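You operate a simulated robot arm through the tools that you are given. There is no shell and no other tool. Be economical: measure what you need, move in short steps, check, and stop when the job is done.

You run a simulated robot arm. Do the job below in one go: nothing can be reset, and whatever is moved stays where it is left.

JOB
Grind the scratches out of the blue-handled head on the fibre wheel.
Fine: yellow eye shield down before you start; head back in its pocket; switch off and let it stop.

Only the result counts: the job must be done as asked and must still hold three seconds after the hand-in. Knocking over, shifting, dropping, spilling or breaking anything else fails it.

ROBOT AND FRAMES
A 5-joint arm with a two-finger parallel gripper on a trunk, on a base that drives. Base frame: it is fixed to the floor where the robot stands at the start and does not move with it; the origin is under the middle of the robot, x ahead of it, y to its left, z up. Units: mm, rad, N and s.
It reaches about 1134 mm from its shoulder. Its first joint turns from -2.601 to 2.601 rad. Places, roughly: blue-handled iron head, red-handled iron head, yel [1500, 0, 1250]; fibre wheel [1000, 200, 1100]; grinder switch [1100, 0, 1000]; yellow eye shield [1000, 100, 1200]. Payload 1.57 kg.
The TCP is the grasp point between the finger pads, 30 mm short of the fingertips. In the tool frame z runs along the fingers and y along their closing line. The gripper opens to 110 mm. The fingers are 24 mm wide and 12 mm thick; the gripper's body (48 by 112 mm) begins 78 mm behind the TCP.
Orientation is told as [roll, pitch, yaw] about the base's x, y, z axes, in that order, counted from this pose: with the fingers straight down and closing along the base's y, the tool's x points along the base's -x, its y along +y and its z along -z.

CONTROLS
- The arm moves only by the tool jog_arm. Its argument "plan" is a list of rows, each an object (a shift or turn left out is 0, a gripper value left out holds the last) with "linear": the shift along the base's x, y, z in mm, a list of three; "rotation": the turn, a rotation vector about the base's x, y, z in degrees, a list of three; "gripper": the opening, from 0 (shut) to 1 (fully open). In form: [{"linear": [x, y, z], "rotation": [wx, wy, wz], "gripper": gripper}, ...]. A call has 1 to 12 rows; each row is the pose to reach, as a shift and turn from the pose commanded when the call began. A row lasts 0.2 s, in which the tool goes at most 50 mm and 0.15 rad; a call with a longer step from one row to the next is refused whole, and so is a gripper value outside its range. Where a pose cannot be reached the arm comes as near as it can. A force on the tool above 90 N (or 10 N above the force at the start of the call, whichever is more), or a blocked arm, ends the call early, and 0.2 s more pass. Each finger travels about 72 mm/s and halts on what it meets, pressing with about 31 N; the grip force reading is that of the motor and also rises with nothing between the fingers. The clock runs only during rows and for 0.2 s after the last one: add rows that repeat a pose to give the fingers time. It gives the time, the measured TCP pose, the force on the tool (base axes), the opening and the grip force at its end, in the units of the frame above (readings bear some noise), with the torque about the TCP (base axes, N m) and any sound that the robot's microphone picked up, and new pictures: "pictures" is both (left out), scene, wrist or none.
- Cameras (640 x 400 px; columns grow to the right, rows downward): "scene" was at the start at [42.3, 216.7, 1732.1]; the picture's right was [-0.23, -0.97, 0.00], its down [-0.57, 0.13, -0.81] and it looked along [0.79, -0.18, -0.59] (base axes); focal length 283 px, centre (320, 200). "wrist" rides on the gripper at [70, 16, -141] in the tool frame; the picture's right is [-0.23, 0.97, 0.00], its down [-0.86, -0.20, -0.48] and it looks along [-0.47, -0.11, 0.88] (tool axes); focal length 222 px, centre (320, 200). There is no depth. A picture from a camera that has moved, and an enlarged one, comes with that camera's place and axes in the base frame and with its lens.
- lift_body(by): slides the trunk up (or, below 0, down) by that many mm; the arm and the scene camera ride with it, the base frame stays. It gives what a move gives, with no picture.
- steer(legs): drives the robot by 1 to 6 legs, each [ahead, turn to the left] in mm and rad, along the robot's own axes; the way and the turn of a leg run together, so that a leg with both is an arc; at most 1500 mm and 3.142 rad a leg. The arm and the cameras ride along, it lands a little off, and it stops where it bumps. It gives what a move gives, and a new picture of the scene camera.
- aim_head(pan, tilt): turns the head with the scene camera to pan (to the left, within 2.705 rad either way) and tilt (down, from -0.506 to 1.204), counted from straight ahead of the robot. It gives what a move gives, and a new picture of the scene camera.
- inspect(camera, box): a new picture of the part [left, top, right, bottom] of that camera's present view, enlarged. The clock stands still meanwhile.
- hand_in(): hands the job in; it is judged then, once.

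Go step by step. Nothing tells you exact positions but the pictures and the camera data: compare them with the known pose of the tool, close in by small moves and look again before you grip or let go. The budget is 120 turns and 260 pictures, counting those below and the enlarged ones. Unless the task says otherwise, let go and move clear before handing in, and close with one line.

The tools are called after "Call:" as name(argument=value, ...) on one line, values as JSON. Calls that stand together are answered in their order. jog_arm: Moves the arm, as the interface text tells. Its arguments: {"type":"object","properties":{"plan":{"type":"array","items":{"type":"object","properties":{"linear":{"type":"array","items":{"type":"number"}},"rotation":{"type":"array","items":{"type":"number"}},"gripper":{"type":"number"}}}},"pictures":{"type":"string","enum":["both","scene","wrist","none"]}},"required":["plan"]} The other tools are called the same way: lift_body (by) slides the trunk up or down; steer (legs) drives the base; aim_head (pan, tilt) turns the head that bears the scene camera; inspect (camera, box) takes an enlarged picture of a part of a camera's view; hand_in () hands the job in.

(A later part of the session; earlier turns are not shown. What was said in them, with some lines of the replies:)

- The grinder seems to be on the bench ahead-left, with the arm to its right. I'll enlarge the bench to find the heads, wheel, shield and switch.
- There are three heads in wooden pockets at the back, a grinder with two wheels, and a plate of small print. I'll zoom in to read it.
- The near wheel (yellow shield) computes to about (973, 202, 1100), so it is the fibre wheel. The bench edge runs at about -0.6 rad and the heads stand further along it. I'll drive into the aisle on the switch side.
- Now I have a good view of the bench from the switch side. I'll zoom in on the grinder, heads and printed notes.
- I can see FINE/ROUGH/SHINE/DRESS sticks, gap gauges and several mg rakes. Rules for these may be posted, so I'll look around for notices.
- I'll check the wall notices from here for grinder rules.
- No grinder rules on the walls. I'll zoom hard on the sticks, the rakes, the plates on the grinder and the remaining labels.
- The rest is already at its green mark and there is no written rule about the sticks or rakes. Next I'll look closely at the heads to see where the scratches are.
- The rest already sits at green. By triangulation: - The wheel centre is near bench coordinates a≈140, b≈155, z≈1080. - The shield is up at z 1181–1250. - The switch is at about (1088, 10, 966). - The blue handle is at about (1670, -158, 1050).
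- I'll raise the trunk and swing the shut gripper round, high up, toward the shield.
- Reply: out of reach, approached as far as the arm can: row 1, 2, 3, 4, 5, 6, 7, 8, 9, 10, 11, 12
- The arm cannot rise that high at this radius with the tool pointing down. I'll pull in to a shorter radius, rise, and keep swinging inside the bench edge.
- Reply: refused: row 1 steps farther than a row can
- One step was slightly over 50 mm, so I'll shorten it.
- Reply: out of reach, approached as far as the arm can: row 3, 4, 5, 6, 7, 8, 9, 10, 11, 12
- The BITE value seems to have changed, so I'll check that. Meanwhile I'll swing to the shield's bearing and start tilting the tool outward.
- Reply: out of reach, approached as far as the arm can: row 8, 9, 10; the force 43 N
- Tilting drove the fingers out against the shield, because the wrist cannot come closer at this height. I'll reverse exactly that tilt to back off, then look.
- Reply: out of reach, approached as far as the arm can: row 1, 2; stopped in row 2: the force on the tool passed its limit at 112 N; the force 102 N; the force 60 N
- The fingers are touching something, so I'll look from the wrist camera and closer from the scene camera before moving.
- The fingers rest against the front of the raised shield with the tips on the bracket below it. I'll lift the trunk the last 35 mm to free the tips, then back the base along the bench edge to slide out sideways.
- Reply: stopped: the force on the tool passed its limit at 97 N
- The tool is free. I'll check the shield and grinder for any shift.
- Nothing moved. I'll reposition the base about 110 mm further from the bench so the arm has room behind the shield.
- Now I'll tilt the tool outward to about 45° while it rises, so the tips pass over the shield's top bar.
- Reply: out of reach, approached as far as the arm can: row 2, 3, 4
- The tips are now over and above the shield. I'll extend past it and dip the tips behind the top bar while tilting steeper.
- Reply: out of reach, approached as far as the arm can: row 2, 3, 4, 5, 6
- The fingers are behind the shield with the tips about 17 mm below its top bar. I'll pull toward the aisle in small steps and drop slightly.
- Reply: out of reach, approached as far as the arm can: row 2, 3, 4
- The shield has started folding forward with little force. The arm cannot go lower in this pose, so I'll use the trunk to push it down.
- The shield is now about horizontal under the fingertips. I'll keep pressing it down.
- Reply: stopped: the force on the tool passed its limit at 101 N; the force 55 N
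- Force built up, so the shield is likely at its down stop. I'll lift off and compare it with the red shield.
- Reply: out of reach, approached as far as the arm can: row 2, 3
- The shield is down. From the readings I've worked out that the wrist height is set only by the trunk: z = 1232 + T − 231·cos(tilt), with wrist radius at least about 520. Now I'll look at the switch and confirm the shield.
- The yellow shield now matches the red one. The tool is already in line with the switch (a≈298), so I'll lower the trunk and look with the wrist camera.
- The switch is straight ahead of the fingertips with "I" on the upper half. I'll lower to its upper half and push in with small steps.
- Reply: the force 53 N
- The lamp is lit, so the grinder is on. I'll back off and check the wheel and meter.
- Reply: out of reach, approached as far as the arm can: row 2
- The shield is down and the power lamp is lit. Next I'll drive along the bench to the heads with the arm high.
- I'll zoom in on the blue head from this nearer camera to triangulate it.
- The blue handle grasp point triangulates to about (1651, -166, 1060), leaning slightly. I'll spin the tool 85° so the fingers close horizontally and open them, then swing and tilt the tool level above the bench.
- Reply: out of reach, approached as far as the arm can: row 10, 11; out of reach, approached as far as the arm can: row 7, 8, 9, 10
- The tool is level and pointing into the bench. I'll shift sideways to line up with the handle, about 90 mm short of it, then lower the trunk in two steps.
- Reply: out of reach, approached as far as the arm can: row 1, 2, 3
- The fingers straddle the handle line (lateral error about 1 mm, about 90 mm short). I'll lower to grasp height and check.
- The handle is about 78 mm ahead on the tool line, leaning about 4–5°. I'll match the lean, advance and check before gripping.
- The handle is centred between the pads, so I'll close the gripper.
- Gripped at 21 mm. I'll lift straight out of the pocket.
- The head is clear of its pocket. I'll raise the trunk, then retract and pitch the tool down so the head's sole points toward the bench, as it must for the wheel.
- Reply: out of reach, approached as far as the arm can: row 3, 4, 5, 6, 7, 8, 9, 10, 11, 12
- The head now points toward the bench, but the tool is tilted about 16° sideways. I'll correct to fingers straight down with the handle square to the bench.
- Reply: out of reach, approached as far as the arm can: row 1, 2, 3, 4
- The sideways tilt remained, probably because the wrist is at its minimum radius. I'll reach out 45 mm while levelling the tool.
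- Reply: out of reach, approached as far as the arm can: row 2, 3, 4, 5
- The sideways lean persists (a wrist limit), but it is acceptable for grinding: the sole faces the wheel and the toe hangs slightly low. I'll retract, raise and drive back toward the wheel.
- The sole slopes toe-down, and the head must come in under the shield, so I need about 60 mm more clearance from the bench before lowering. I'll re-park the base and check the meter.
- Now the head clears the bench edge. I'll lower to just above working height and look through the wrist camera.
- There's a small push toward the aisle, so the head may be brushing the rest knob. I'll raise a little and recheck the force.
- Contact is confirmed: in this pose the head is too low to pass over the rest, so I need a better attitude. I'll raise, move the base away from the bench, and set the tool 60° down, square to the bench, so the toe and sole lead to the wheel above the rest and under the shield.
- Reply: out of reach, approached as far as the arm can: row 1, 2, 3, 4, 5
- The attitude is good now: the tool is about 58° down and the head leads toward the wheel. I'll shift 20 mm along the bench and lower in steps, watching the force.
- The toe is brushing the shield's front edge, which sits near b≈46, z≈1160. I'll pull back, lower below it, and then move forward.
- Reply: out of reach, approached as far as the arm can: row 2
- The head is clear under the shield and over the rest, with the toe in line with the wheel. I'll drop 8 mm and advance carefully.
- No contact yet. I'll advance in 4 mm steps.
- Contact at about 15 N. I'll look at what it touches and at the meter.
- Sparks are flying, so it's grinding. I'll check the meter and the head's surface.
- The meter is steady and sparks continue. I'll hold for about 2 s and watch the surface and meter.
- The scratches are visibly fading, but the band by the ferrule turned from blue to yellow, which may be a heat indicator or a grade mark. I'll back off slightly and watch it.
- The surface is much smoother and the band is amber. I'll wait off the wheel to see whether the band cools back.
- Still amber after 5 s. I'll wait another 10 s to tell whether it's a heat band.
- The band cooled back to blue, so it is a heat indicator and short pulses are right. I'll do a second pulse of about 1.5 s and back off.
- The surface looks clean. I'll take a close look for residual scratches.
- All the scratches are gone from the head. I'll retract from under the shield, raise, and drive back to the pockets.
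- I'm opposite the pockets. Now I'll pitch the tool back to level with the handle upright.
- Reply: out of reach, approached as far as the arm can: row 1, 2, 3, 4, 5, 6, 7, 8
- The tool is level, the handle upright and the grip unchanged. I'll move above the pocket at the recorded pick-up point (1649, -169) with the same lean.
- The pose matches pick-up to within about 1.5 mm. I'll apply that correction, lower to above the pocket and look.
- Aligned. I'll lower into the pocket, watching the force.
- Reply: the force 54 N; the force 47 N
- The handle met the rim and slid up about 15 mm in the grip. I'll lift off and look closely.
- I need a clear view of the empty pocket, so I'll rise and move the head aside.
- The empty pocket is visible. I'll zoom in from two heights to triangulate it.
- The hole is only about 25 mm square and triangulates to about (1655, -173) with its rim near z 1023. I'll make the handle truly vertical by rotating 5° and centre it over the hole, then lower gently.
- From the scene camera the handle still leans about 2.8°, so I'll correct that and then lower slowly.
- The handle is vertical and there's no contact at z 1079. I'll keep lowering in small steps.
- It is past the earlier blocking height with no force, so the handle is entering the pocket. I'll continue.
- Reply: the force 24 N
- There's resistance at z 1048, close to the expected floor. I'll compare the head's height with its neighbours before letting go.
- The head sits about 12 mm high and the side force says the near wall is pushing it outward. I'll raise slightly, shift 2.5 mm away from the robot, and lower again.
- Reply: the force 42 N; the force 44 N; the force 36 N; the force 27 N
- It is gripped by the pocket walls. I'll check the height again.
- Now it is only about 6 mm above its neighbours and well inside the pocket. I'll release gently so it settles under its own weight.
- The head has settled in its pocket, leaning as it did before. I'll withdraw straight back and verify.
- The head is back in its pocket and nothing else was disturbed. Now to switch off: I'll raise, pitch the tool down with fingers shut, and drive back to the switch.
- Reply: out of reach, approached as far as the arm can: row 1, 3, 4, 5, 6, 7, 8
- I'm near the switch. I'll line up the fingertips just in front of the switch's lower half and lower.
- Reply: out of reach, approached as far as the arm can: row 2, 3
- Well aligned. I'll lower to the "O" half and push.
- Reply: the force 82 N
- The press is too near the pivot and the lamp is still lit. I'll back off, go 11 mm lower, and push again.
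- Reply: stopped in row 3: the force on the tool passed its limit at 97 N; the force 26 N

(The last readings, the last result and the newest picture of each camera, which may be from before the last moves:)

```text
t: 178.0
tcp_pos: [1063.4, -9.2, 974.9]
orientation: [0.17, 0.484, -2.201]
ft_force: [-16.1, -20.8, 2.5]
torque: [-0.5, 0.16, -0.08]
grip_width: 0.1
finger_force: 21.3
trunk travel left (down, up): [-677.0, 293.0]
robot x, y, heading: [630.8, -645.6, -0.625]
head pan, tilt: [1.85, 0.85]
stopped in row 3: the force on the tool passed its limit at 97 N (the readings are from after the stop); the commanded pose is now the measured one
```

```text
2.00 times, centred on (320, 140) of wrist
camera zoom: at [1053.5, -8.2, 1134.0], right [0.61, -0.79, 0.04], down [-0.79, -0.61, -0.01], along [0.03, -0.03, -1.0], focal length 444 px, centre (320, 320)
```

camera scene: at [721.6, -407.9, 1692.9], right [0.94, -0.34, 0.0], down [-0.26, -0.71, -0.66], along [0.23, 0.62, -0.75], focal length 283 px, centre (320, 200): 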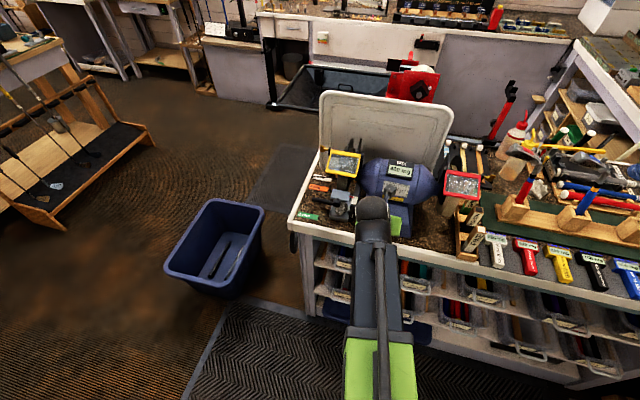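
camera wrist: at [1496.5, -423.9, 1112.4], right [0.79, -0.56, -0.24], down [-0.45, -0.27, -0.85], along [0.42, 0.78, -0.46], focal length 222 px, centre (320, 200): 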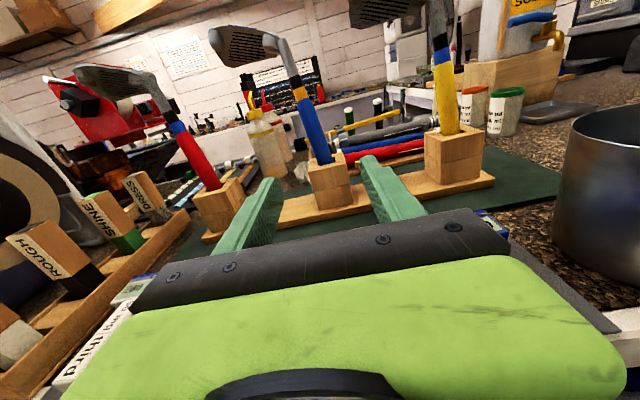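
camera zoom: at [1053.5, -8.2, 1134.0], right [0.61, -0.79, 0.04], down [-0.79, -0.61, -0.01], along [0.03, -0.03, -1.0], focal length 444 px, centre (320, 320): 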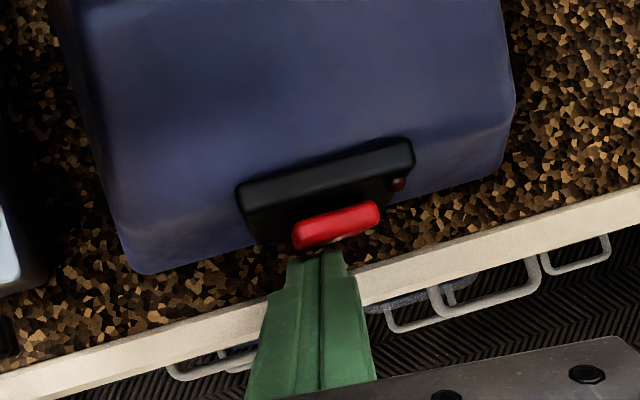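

The lamp is out, so it's switched off. I'll back away, raise, and let the wheel run down.

Call:
jog_arm(plan=[{"linear": [-5, -7, 0]}, {"linear": [-11, -15, 0]}], pictures="none")

Call:
lift_body(by=260)

Call:
steer(legs=[[0, -0.6]])

Call:
aim_head(pan=2.4, tilt=0.75)

Call:
jog_arm(plan=[{}, {}, {}, {}, {}, {}, {}, {}, {}, {}, {}, {}], pictures="none")

Call:
jog_arm(plan=[{}, {}, {}, {}, {}, {}, {}, {}, {}, {}, {}, {}], pictures="scene")

```text
t: 178.6
tcp_pos: [1055.0, -21.3, 974.3]
orientation: [0.173, 0.489, -2.201]
ft_force: [0.0, -0.5, 0.0]
torque: [-0.01, 0.01, -0.01]
grip_width: 0.0
finger_force: 21.0
trunk travel left (down, up): [-677.0, 293.0]
robot x, y, heading: [632.3, -644.7, -0.632]
head pan, tilt: [1.85, 0.85]
```

```text
t: 181.3
tcp_pos: [1054.3, -20.2, 1234.4]
orientation: [0.174, 0.489, -2.201]
ft_force: [0.0, 0.9, -0.6]
torque: [0.01, 0.0, 0.05]
grip_width: 0.2
finger_force: 21.2
trunk travel left (down, up): [-937.0, 33.0]
robot x, y, heading: [631.7, -648.7, -0.629]
head pan, tilt: [1.85, 0.85]
```

```text
t: 183.3
tcp_pos: [1336.6, -376.1, 1233.5]
orientation: [0.178, 0.488, -2.809]
ft_force: [-0.3, -0.1, -0.4]
torque: [0.03, -0.01, 0.01]
grip_width: 0.0
finger_force: 21.3
trunk travel left (down, up): [-937.0, 33.0]
robot x, y, heading: [598.9, -658.9, -1.24]
head pan, tilt: [1.85, 0.85]
camera scene: at [809.0, -516.2, 1916.8], right [0.57, -0.82, 0.0], down [-0.62, -0.43, -0.66], along [0.54, 0.38, -0.75], focal length 283 px, centre (320, 200)
```

scene: 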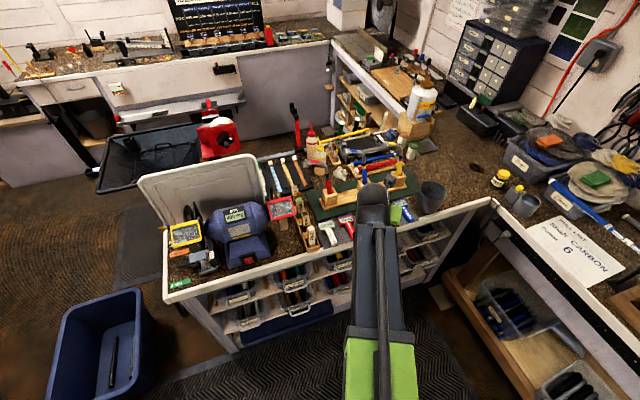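

```text
t: 184.3
tcp_pos: [1337.9, -374.8, 1235.5]
orientation: [0.176, 0.49, -2.806]
ft_force: [-0.4, 0.0, 0.2]
torque: [-0.01, 0.01, -0.04]
grip_width: 0.1
finger_force: 21.5
trunk travel left (down, up): [-937.0, 33.0]
robot x, y, heading: [597.7, -658.2, -1.239]
head pan, tilt: [2.4, 0.75]
camera scene: at [777.9, -483.7, 1924.7], right [0.92, -0.4, 0.0], down [-0.27, -0.63, -0.73], along [0.29, 0.67, -0.68], focal length 283 px, centre (320, 200)
```

scene: 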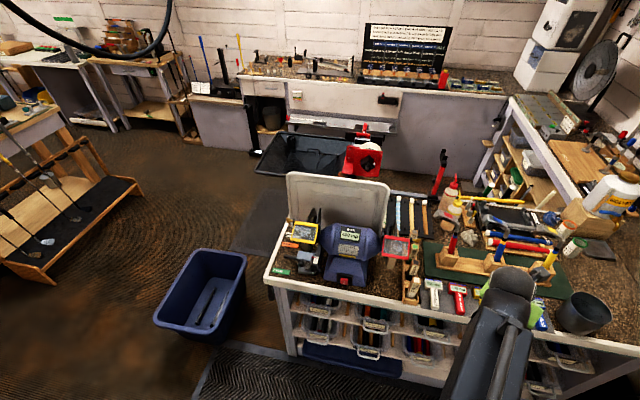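

```text
t: 186.9
tcp_pos: [1337.6, -374.6, 1233.9]
orientation: [0.175, 0.487, -2.809]
ft_force: [0.1, 0.4, -0.2]
torque: [0.01, -0.03, 0.02]
grip_width: 0.1
finger_force: 21.5
trunk travel left (down, up): [-937.0, 33.0]
robot x, y, heading: [599.3, -662.6, -1.238]
head pan, tilt: [2.4, 0.75]
```

```text
t: 189.5
tcp_pos: [1337.0, -375.6, 1234.5]
orientation: [0.177, 0.489, -2.807]
ft_force: [0.5, -0.2, 1.1]
torque: [-0.01, 0.02, 0.03]
grip_width: 0.1
finger_force: 21.9
trunk travel left (down, up): [-937.0, 33.0]
robot x, y, heading: [597.7, -657.6, -1.236]
head pan, tilt: [2.4, 0.75]
camera scene: at [777.2, -484.1, 1924.8], right [0.92, -0.4, 0.0], down [-0.27, -0.63, -0.73], along [0.29, 0.67, -0.68], focal length 283 px, centre (320, 200)
```

scene: 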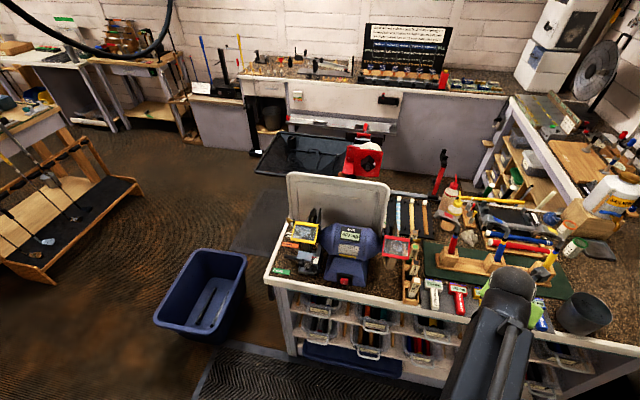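

The arm is clear. I'll check the grinder (shield down, lamp off, wheel at rest) and the head.

Call:
inspect(camera="scene", box=[265, 205, 415, 300])

Call:
inspect(camera="scene", box=[425, 220, 575, 320])

Call:
jog_arm(plan=[{}, {}, {}, {}, {}, {}, {}, {}, {}, {}, {}, {}], pictures="none")

Call:
inspect(camera="scene", box=[285, 205, 325, 280])

Call:
jog_arm(plan=[{}, {}, {}, {}, {}, {}, {}], pictures="none")

Call:
inspect(camera="scene", box=[285, 205, 325, 280])

```text
4.21 times, centred on (340, 252) of scene
camera zoom: at [777.2, -484.1, 1924.8], right [0.92, -0.4, 0.0], down [-0.27, -0.63, -0.73], along [0.29, 0.67, -0.68], focal length 1193 px, centre (236, -21)
```

zoom: 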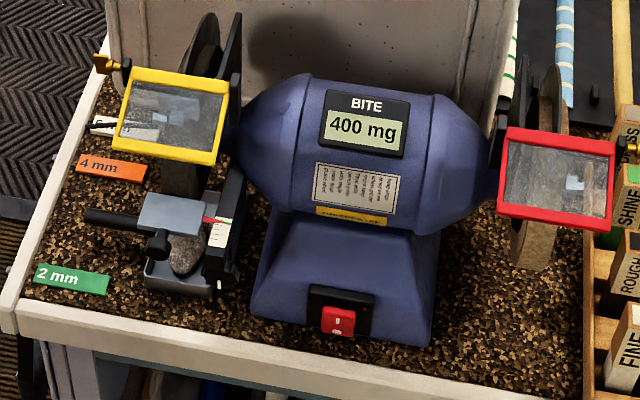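

```text
4.00 times, centred on (500, 270) of scene
camera zoom: at [777.2, -484.1, 1924.8], right [0.92, -0.4, 0.0], down [-0.27, -0.63, -0.73], along [0.29, 0.67, -0.68], focal length 1133 px, centre (-400, -80)
```

zoom: 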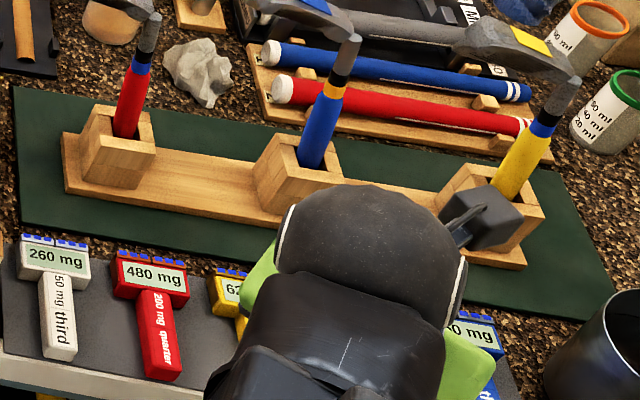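

```text
t: 192.1
tcp_pos: [1337.5, -375.9, 1236.2]
orientation: [0.175, 0.489, -2.805]
ft_force: [-0.4, -0.6, -0.2]
torque: [-0.01, -0.03, 0.0]
grip_width: 0.0
finger_force: 21.1
trunk travel left (down, up): [-937.0, 33.0]
robot x, y, heading: [597.1, -658.0, -1.238]
head pan, tilt: [2.4, 0.75]
```

```text
5.33 times, centred on (305, 242) of scene
camera zoom: at [777.2, -484.1, 1924.8], right [0.92, -0.4, 0.0], down [-0.27, -0.63, -0.73], along [0.29, 0.67, -0.68], focal length 1511 px, centre (400, -27)
```

zoom: 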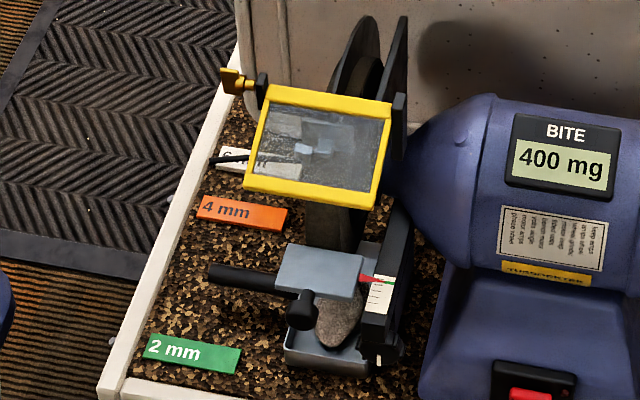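

```text
t: 193.7
tcp_pos: [1336.9, -375.0, 1234.2]
orientation: [0.176, 0.488, -2.807]
ft_force: [0.0, -0.6, -0.6]
torque: [-0.02, 0.01, 0.01]
grip_width: 0.0
finger_force: 20.9
trunk travel left (down, up): [-937.0, 33.0]
robot x, y, heading: [599.5, -661.9, -1.234]
head pan, tilt: [2.4, 0.75]
```

```text
5.33 times, centred on (305, 242) of scene
camera zoom: at [777.2, -484.1, 1924.8], right [0.92, -0.4, 0.0], down [-0.27, -0.63, -0.73], along [0.29, 0.67, -0.68], focal length 1511 px, centre (400, -27)
```

zoom: 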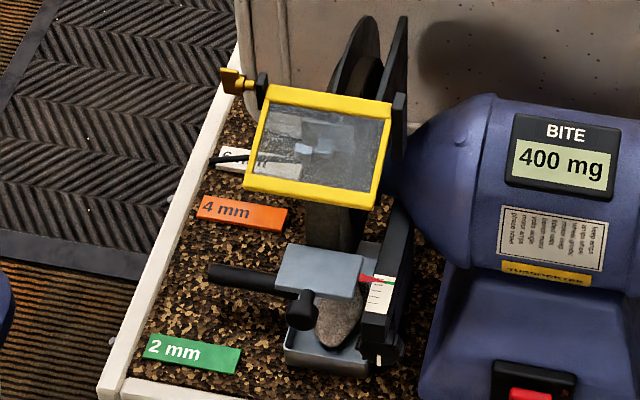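

Nothing is moving now and the lamp is dark. I'll wait another 20 s or so to make sure the wheel has fully stopped.

Call:
jog_arm(plan=[{}, {}, {}, {}, {}, {}, {}, {}, {}, {}, {}, {}], pictures="none")

Call:
jog_arm(plan=[{}, {}, {}, {}, {}, {}, {}, {}, {}, {}, {}, {}], pictures="none")

Call:
jog_arm(plan=[{}, {}, {}, {}, {}, {}, {}, {}, {}, {}, {}, {}], pictures="none")

Call:
jog_arm(plan=[{}, {}, {}, {}, {}, {}, {}, {}, {}, {}, {}, {}], pictures="none")

Call:
jog_arm(plan=[{}, {}, {}, {}, {}, {}, {}, {}, {}, {}, {}, {}], pictures="none")

Call:
jog_arm(plan=[{}, {}, {}, {}, {}, {}, {}, {}, {}, {}, {}, {}], pictures="none")

Call:
jog_arm(plan=[{}, {}, {}, {}, {}, {}, {}, {}, {}, {}, {}, {}], pictures="scene")

Call:
inspect(camera="scene", box=[425, 220, 525, 290])

```text
t: 196.3
tcp_pos: [1337.0, -375.9, 1233.3]
orientation: [0.176, 0.488, -2.807]
ft_force: [0.1, -0.6, 0.7]
torque: [0.02, 0.01, 0.01]
grip_width: 0.2
finger_force: 21.4
trunk travel left (down, up): [-937.0, 33.0]
robot x, y, heading: [593.3, -657.4, -1.239]
head pan, tilt: [2.4, 0.75]
```

```text
t: 198.9
tcp_pos: [1337.1, -375.1, 1234.0]
orientation: [0.177, 0.491, -2.805]
ft_force: [-0.2, 0.5, -0.4]
torque: [0.0, 0.03, -0.01]
grip_width: 0.0
finger_force: 21.2
trunk travel left (down, up): [-937.0, 33.0]
robot x, y, heading: [593.5, -658.8, -1.24]
head pan, tilt: [2.4, 0.75]
```

```text
t: 201.5
tcp_pos: [1336.6, -375.0, 1235.4]
orientation: [0.178, 0.487, -2.806]
ft_force: [-0.1, -0.6, 0.8]
torque: [-0.01, -0.02, -0.03]
grip_width: 0.0
finger_force: 21.1
trunk travel left (down, up): [-937.0, 33.0]
robot x, y, heading: [598.2, -662.6, -1.242]
head pan, tilt: [2.4, 0.75]
```

```text
t: 204.1
tcp_pos: [1337.4, -375.7, 1234.6]
orientation: [0.177, 0.488, -2.808]
ft_force: [-0.5, 0.5, 0.3]
torque: [-0.01, 0.0, -0.01]
grip_width: 0.0
finger_force: 21.5
trunk travel left (down, up): [-937.0, 33.0]
robot x, y, heading: [595.7, -661.1, -1.241]
head pan, tilt: [2.4, 0.75]
```

```text
t: 206.7
tcp_pos: [1337.0, -375.3, 1234.6]
orientation: [0.175, 0.489, -2.807]
ft_force: [-0.4, 0.6, 0.7]
torque: [-0.01, -0.01, -0.01]
grip_width: 0.1
finger_force: 21.1
trunk travel left (down, up): [-937.0, 33.0]
robot x, y, heading: [598.3, -659.9, -1.24]
head pan, tilt: [2.4, 0.75]
```

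```text
t: 209.3
tcp_pos: [1336.0, -374.5, 1234.1]
orientation: [0.178, 0.489, -2.808]
ft_force: [-0.2, -0.6, -0.2]
torque: [-0.02, -0.02, 0.0]
grip_width: 0.0
finger_force: 21.7
trunk travel left (down, up): [-937.0, 33.0]
robot x, y, heading: [596.6, -661.2, -1.237]
head pan, tilt: [2.4, 0.75]
```

```text
t: 211.9
tcp_pos: [1336.4, -375.4, 1234.7]
orientation: [0.177, 0.49, -2.807]
ft_force: [0.3, -0.4, -0.5]
torque: [0.02, 0.0, 0.02]
grip_width: 0.0
finger_force: 21.4
trunk travel left (down, up): [-937.0, 33.0]
robot x, y, heading: [597.1, -655.7, -1.241]
head pan, tilt: [2.4, 0.75]
camera scene: at [777.2, -484.1, 1924.8], right [0.92, -0.4, 0.0], down [-0.27, -0.63, -0.73], along [0.29, 0.67, -0.68], focal length 283 px, centre (320, 200)
```

scene: 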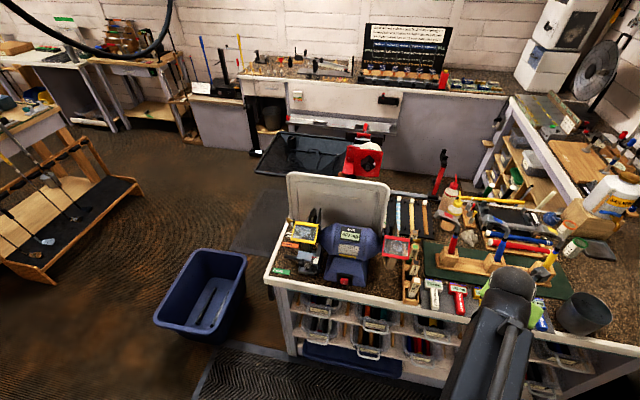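

```text
5.71 times, centred on (475, 255) of scene
camera zoom: at [777.2, -484.1, 1924.8], right [0.92, -0.4, 0.0], down [-0.27, -0.63, -0.73], along [0.29, 0.67, -0.68], focal length 1619 px, centre (-566, -114)
```

zoom: 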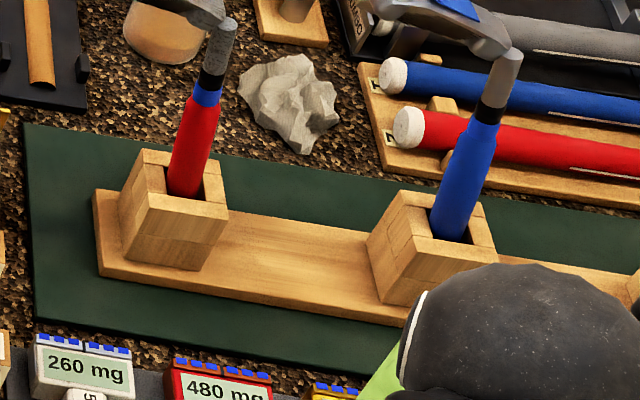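

The head is smooth, cooled (band back to blue) and seated in its pocket. The shield is down, the switch is off with the lamp dark, and the wheel has had over 30 s to stop, so I'm handing in.

Call:
hand_in()

```text
The job is handed in.
```

I ground the scratches out of the blue-handled head on the fibre wheel with the yellow shield down, put the head back in its pocket, and switched the grinder off. I gave the wheel over 30 s to stop, but I judged that from still pictures because no sound was reported.
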